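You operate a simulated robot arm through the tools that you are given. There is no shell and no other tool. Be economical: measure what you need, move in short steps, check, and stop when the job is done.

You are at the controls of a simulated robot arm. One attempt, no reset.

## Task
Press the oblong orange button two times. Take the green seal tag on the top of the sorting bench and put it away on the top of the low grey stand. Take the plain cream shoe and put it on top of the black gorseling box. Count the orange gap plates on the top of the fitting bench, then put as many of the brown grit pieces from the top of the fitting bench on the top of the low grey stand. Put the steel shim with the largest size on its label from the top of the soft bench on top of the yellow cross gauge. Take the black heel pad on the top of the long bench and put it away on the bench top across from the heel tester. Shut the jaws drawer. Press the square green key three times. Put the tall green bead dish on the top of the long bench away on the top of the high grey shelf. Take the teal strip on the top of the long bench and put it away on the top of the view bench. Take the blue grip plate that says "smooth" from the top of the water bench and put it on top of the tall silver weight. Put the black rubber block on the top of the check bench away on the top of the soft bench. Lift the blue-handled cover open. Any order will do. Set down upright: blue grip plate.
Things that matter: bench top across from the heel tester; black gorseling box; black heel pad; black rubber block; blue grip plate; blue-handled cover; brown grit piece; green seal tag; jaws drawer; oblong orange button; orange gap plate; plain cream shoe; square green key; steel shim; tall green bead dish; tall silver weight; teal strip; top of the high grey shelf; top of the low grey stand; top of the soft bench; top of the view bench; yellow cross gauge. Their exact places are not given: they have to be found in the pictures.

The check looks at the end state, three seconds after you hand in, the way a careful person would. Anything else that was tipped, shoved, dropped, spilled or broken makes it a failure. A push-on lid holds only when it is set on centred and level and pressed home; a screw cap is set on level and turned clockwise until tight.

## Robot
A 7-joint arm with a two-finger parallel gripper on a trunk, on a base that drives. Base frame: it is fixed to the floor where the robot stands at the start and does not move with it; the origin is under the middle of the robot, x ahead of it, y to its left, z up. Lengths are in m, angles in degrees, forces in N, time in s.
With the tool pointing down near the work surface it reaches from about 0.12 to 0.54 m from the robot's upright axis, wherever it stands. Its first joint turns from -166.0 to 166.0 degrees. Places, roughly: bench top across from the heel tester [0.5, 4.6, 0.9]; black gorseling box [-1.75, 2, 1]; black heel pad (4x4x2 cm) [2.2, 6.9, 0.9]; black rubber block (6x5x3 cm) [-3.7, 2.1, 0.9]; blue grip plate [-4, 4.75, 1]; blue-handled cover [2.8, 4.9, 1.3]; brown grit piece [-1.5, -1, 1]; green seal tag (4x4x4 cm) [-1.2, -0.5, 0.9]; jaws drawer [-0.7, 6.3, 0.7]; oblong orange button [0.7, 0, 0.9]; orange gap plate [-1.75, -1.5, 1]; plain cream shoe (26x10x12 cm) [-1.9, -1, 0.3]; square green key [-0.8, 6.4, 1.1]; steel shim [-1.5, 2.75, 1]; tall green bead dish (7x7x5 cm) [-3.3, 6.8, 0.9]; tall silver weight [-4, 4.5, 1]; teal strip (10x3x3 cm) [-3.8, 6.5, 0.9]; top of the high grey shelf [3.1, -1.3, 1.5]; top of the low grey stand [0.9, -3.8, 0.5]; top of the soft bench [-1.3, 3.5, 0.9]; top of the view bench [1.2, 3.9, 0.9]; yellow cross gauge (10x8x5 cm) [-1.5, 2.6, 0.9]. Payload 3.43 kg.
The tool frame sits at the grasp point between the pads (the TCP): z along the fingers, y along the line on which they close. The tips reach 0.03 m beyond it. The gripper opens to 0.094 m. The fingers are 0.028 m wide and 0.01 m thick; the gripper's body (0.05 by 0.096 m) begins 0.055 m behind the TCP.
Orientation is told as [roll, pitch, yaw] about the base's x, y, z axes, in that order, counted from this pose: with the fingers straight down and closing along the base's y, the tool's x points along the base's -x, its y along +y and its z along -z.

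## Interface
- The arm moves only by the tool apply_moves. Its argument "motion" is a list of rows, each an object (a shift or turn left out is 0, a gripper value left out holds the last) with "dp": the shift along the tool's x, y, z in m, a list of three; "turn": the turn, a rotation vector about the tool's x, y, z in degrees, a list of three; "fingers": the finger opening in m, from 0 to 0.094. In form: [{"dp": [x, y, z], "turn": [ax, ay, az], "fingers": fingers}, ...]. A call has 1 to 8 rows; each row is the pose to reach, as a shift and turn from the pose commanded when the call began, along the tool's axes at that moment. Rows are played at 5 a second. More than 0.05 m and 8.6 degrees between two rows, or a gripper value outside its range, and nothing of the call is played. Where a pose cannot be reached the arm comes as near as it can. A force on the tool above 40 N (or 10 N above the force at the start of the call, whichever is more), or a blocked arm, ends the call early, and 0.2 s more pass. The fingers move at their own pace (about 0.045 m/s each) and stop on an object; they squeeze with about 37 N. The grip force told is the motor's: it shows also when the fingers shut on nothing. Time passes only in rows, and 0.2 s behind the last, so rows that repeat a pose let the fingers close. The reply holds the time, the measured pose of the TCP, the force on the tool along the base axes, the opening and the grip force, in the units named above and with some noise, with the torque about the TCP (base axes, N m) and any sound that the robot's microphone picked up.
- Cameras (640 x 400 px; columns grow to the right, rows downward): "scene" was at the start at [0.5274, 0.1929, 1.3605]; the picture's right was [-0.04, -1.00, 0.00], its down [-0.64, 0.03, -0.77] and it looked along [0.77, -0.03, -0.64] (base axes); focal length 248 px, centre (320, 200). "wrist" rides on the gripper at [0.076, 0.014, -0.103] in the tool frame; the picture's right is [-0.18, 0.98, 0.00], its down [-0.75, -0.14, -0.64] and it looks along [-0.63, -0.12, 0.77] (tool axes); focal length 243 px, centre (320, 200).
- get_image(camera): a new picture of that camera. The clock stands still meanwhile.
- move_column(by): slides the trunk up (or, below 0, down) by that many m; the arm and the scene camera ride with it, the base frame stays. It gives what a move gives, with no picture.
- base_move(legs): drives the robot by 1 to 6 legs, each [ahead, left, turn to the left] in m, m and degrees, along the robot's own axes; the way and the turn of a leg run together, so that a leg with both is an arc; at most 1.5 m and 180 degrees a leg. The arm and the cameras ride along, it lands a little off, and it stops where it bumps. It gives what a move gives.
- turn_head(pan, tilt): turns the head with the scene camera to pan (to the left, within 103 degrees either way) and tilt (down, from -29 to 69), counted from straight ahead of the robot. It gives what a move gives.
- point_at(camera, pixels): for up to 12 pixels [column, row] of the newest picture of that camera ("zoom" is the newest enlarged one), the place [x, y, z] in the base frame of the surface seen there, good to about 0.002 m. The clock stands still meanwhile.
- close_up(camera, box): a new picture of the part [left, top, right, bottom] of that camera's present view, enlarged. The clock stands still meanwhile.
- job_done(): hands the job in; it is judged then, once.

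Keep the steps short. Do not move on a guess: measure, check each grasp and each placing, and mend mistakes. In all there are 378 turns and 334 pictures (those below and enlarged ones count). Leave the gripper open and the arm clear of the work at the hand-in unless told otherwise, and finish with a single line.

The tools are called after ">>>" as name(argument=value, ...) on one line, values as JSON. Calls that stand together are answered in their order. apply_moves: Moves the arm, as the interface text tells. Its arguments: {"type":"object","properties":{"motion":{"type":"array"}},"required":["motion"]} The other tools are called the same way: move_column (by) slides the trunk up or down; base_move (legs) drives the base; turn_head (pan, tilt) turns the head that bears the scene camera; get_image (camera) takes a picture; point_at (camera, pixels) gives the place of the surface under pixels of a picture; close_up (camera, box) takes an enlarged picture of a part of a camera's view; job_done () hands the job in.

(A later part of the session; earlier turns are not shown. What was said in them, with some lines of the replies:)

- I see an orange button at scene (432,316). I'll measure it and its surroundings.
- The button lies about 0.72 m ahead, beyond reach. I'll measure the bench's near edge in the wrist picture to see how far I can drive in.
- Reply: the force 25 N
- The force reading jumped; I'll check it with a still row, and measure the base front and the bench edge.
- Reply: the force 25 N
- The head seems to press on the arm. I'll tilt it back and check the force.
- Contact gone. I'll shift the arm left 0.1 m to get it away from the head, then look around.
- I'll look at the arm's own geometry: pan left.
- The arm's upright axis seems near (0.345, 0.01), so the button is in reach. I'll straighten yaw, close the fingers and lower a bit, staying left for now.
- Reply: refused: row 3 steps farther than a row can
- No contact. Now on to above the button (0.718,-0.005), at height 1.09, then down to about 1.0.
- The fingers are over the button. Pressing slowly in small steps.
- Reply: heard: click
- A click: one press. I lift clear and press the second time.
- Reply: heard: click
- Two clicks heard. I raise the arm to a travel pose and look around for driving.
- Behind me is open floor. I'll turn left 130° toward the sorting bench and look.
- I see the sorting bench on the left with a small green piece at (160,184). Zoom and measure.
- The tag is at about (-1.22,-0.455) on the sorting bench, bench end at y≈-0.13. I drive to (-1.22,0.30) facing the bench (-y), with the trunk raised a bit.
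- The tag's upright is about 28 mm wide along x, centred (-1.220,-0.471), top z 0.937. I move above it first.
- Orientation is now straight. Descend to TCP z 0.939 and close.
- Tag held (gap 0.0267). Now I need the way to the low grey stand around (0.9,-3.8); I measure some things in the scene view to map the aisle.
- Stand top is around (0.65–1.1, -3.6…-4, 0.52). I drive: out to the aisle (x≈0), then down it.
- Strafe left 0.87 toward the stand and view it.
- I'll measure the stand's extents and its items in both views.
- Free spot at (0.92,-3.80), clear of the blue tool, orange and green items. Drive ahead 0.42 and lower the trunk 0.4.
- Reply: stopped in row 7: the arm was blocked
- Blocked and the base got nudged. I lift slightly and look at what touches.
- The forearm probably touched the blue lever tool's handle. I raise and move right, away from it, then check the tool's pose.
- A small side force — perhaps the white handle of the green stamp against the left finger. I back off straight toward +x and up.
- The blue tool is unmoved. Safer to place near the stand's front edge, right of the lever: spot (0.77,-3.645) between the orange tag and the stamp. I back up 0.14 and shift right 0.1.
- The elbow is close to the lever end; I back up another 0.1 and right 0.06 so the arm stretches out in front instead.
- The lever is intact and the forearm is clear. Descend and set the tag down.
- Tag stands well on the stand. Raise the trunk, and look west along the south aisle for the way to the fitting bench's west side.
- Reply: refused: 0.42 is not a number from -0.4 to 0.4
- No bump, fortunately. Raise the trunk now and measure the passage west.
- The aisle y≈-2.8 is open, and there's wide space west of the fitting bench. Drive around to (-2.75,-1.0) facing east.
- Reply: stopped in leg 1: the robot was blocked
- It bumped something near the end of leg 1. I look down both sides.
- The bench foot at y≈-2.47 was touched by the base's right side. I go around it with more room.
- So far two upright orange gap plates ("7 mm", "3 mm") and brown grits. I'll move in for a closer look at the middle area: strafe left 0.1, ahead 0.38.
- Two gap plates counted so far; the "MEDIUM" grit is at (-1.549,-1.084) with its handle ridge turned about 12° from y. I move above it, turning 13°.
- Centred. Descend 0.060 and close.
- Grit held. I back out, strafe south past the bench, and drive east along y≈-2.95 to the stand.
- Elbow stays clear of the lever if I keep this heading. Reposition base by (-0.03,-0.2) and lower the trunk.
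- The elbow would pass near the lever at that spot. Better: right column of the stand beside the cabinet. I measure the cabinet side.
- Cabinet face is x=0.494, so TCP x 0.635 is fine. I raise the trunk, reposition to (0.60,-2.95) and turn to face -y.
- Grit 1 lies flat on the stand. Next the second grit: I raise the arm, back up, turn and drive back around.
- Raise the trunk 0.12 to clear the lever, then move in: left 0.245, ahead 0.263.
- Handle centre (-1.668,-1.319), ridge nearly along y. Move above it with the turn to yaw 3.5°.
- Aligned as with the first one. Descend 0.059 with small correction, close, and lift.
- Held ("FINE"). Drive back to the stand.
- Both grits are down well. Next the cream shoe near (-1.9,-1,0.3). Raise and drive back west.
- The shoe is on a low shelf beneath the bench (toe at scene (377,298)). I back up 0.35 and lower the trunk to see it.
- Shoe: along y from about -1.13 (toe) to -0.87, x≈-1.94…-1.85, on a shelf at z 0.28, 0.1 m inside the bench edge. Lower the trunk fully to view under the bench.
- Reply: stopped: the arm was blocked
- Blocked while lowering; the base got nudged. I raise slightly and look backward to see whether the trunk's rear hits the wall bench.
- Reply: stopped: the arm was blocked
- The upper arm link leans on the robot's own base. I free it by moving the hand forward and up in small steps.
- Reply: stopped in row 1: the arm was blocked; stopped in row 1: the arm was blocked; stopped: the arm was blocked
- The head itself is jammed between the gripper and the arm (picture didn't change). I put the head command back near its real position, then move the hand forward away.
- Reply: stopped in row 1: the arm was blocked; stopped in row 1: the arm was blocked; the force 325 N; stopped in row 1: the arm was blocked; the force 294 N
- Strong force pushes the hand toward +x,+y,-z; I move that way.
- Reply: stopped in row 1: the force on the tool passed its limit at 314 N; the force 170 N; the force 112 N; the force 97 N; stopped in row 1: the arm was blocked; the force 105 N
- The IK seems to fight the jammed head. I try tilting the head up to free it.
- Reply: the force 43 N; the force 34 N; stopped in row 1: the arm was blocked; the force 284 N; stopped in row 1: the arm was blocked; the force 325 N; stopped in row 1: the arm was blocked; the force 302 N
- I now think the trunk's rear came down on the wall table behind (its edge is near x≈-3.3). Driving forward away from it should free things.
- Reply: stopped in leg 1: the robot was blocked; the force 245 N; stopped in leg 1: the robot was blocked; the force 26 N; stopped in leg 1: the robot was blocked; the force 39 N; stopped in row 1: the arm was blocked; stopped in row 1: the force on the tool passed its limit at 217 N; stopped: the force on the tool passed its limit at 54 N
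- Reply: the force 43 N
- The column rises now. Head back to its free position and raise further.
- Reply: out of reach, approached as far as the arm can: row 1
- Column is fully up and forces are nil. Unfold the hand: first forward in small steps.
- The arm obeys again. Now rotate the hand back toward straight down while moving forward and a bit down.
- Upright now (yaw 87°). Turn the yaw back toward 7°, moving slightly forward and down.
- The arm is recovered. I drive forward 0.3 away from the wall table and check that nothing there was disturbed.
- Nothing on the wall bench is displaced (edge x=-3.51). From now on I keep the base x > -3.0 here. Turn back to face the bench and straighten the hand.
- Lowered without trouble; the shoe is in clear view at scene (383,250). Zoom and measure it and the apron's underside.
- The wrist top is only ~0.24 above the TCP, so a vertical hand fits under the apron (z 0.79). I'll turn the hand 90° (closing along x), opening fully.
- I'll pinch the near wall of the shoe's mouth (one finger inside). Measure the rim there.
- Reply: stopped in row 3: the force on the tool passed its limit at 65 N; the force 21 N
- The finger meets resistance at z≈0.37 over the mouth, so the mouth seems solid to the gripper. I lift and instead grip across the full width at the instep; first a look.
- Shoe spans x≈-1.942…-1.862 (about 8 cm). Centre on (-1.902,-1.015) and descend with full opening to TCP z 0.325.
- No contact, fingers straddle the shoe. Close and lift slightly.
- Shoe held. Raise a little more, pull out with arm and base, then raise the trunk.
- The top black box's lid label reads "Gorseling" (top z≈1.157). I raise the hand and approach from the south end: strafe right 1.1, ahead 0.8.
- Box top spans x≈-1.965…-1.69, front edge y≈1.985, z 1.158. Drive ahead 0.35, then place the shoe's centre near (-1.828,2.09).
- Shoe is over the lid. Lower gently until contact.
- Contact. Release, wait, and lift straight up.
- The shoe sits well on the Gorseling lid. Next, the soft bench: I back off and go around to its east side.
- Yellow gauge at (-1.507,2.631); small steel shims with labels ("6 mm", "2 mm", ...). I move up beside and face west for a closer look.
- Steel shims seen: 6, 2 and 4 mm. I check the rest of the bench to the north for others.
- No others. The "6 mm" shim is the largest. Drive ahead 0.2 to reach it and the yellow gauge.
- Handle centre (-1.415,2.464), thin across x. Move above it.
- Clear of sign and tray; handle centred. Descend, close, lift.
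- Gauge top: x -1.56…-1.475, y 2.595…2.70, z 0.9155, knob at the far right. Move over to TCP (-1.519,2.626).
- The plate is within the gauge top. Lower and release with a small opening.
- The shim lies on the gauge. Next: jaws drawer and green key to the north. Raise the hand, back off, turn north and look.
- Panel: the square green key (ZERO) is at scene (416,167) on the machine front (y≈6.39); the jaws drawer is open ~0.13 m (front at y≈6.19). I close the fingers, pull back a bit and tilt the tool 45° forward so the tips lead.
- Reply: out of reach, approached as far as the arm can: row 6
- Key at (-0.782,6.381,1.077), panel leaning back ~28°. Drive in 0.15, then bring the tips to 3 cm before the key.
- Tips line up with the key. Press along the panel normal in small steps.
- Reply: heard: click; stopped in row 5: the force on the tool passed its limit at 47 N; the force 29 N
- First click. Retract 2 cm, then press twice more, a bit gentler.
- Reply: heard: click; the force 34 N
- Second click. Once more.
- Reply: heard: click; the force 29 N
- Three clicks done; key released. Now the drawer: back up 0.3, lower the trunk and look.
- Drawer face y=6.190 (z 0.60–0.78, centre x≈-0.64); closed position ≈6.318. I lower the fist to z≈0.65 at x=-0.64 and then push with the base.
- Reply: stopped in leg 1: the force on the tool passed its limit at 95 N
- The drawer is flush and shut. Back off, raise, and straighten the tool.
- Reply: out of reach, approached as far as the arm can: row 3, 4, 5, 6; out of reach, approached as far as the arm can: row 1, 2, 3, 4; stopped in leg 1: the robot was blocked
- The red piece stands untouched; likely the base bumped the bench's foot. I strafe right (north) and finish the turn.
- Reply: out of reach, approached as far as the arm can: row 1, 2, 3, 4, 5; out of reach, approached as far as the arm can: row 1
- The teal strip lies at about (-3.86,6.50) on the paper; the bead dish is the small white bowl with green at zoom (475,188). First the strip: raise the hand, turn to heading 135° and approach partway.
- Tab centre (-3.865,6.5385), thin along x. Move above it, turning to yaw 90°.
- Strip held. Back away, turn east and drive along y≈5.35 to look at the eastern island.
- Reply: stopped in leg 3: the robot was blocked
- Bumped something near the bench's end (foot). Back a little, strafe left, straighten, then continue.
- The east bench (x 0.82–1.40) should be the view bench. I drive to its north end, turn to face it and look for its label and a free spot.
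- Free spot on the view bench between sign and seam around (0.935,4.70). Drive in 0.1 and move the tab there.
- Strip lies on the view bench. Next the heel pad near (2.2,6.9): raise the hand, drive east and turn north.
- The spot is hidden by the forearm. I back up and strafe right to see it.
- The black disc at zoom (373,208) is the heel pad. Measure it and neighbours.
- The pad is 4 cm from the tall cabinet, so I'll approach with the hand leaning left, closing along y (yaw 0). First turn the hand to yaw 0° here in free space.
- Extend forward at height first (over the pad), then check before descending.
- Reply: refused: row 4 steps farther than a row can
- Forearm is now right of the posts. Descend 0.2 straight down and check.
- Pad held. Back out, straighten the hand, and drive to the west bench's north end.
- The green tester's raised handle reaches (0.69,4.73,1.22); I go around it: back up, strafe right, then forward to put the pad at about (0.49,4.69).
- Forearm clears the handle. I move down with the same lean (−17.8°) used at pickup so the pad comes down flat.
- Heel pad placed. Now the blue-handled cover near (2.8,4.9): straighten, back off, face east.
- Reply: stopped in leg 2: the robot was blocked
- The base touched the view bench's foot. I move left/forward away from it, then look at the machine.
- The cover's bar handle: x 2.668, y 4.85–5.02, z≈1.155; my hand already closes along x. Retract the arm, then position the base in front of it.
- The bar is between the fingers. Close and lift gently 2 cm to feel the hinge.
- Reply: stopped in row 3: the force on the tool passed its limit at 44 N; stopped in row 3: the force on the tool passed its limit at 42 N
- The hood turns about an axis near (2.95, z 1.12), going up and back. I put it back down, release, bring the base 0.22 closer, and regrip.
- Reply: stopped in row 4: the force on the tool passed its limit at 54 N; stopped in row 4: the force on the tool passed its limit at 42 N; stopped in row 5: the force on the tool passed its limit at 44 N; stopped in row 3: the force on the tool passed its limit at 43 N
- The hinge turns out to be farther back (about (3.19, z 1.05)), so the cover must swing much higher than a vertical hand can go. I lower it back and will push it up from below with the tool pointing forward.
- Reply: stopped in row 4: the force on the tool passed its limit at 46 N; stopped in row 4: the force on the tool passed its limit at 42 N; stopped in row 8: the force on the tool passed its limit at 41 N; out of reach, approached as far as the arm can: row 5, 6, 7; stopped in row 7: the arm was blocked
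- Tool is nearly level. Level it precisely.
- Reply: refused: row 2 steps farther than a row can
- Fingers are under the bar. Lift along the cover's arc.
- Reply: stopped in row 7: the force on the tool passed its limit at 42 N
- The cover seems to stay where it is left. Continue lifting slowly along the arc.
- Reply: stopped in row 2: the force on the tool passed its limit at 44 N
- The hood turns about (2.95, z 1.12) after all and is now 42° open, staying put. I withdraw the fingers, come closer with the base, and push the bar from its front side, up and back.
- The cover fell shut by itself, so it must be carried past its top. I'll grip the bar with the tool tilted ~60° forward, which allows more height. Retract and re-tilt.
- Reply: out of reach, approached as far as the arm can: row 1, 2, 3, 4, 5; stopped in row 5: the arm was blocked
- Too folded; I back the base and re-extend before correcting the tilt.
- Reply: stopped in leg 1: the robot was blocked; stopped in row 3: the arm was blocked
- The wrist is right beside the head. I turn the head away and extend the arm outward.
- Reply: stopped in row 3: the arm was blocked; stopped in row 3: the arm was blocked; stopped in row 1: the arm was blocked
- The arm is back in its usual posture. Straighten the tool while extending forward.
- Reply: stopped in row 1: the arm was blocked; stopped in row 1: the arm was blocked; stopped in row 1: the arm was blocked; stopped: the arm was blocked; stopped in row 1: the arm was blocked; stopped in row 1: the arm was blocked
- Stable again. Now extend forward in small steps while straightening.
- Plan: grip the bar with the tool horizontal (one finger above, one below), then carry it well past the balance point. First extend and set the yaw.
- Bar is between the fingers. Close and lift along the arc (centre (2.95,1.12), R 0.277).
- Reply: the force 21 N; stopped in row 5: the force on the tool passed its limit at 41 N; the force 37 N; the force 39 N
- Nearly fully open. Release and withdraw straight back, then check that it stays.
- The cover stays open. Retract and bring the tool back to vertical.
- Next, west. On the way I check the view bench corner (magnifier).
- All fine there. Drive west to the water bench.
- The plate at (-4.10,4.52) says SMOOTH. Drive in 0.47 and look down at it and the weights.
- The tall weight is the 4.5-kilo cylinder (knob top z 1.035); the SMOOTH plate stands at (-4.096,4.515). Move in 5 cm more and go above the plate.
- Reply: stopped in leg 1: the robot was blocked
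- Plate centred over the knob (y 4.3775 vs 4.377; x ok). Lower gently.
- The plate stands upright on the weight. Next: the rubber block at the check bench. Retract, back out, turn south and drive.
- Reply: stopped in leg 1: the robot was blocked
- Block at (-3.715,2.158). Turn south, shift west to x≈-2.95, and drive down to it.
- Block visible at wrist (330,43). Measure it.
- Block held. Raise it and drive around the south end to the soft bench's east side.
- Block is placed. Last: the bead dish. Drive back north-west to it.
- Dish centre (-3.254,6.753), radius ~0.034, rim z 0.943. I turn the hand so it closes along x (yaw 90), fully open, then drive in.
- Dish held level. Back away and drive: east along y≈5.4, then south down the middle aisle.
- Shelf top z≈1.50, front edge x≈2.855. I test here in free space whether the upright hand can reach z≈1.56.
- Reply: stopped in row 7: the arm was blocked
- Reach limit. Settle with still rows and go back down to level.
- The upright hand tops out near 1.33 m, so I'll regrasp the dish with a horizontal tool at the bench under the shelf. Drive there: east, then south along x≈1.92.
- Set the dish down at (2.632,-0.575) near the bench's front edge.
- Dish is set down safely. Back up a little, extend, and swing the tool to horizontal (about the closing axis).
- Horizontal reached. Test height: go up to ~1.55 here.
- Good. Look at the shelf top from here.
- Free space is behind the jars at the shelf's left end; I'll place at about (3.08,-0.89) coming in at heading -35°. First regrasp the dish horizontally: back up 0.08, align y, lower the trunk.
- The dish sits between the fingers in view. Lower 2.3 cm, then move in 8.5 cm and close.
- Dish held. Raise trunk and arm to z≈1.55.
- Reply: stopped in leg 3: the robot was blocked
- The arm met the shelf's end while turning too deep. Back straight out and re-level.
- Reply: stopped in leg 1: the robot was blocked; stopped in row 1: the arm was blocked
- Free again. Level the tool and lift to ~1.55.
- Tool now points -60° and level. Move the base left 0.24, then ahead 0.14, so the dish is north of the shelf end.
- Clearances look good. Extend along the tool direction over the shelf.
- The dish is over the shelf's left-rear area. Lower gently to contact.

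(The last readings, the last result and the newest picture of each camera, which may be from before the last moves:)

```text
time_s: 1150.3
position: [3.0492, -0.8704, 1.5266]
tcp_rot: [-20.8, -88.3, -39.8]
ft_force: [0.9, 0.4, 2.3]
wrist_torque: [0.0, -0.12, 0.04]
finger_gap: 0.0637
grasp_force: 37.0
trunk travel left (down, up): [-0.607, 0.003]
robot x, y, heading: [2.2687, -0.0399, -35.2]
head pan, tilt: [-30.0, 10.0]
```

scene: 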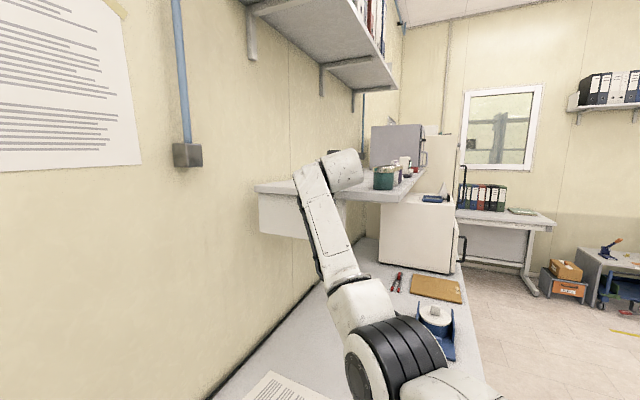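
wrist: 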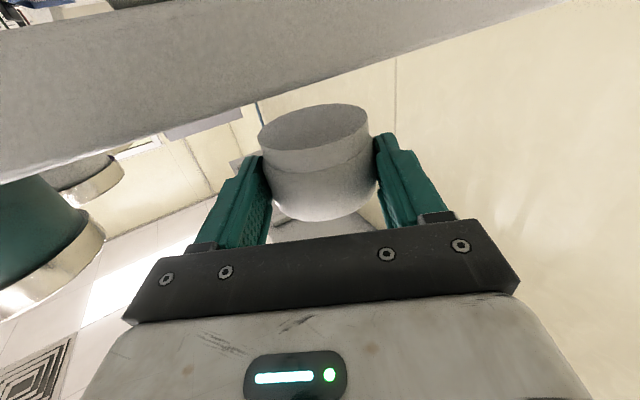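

Contact. Open and withdraw straight back.

>>> apply_moves(motion=[{"dp": [0, 0, 0], "fingers": 0.09}, {"dp": [0, 0, 0]}, {"dp": [0, 0, 0]}, {"dp": [-0.002, 0, -0.03]}, {"dp": [-0.004, 0, -0.07]}, {"dp": [-0.008, 0, -0.11]}, {"dp": [-0.012, 0, -0.15]}, {"dp": [-0.015, 0, -0.19]}])

>>> get_image(camera="wrist")

>>> get_image(camera="scene")

```text
time_s: 1152.1
position: [2.9531, -0.7069, 1.5506]
tcp_rot: [-20.7, -88.2, -40.0]
ft_force: [0.3, -0.2, 0.3]
wrist_torque: [-0.02, -0.04, 0.03]
finger_gap: 0.09
grasp_force: 0.1
trunk travel left (down, up): [-0.607, 0.003]
robot x, y, heading: [2.2687, -0.0405, -35.2]
head pan, tilt: [-30.0, 10.0]
```

```text
17 pictures are left
```

wrist: 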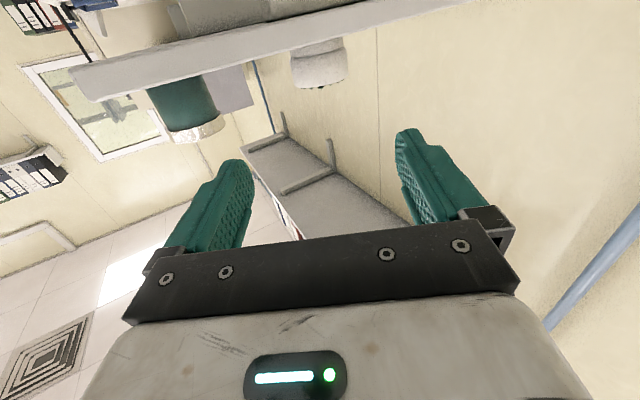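

```text
16 pictures are left
```

scene: 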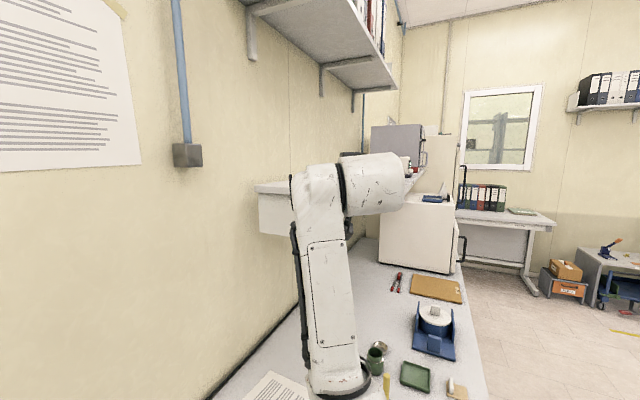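

Dish stands on the shelf. Back away and check the shelf and the dish.

>>> base_move(legs=[[-0.35, 0, 0]])

>>> turn_head(pan=-3, tilt=5)

>>> get_image(camera="scene")

```text
time_s: 1154.4
position: [2.6661, -0.4943, 1.5497]
tcp_rot: [-20.3, -88.1, -39.7]
ft_force: [0.0, -0.3, -0.6]
wrist_torque: [0.0, 0.0, -0.01]
finger_gap: 0.0901
grasp_force: 0.0
trunk travel left (down, up): [-0.607, 0.003]
robot x, y, heading: [1.9729, 0.1664, -34.9]
head pan, tilt: [-30.0, 10.0]
```

```text
time_s: 1155.3
position: [2.6669, -0.4937, 1.5508]
tcp_rot: [-20.4, -88.2, -39.6]
ft_force: [-0.3, -0.6, -0.7]
wrist_torque: [-0.03, 0.01, -0.03]
finger_gap: 0.0897
grasp_force: 0.2
trunk travel left (down, up): [-0.607, 0.003]
robot x, y, heading: [1.9728, 0.1641, -34.6]
head pan, tilt: [-3.0, 5.0]
```

```text
15 pictures are left
```

scene: 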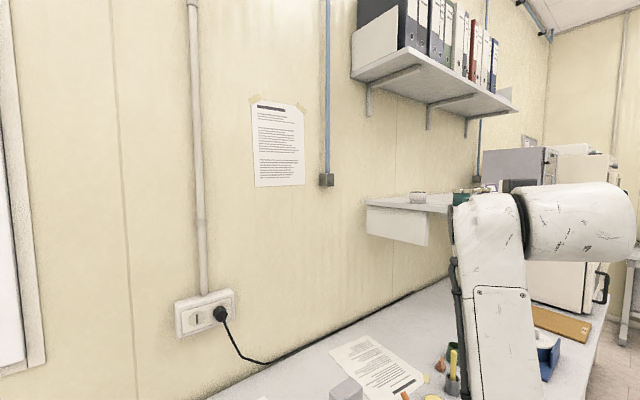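

>>> close_up(camera="scene", box=[360, 170, 500, 250])

>>> point_at(camera="zoom", pixels=[[260, 120], [262, 140], [440, 130]])

```text
4.57 times, centred on (430, 210) of scene
```

zoom: 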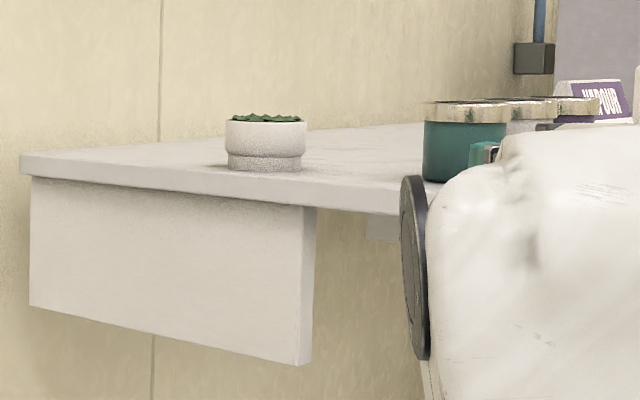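

```text
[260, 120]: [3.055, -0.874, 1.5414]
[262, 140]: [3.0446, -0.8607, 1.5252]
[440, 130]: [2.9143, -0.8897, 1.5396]
```

>>> job_done()

```text
The job is handed in.
```

I finished every item on the list and handed the job in, with the gripper open and the arm clear; I counted 2 orange gap plates ("3 mm", "7 mm"), put the dropped pad at about (0.49, 4.69) on the bench across from the heel tester, and the arm or base bumped several fixtures on the way (a lever tool on the low stand, bench feet, a wall bench, the high shelf's end) without my seeing anything moved.
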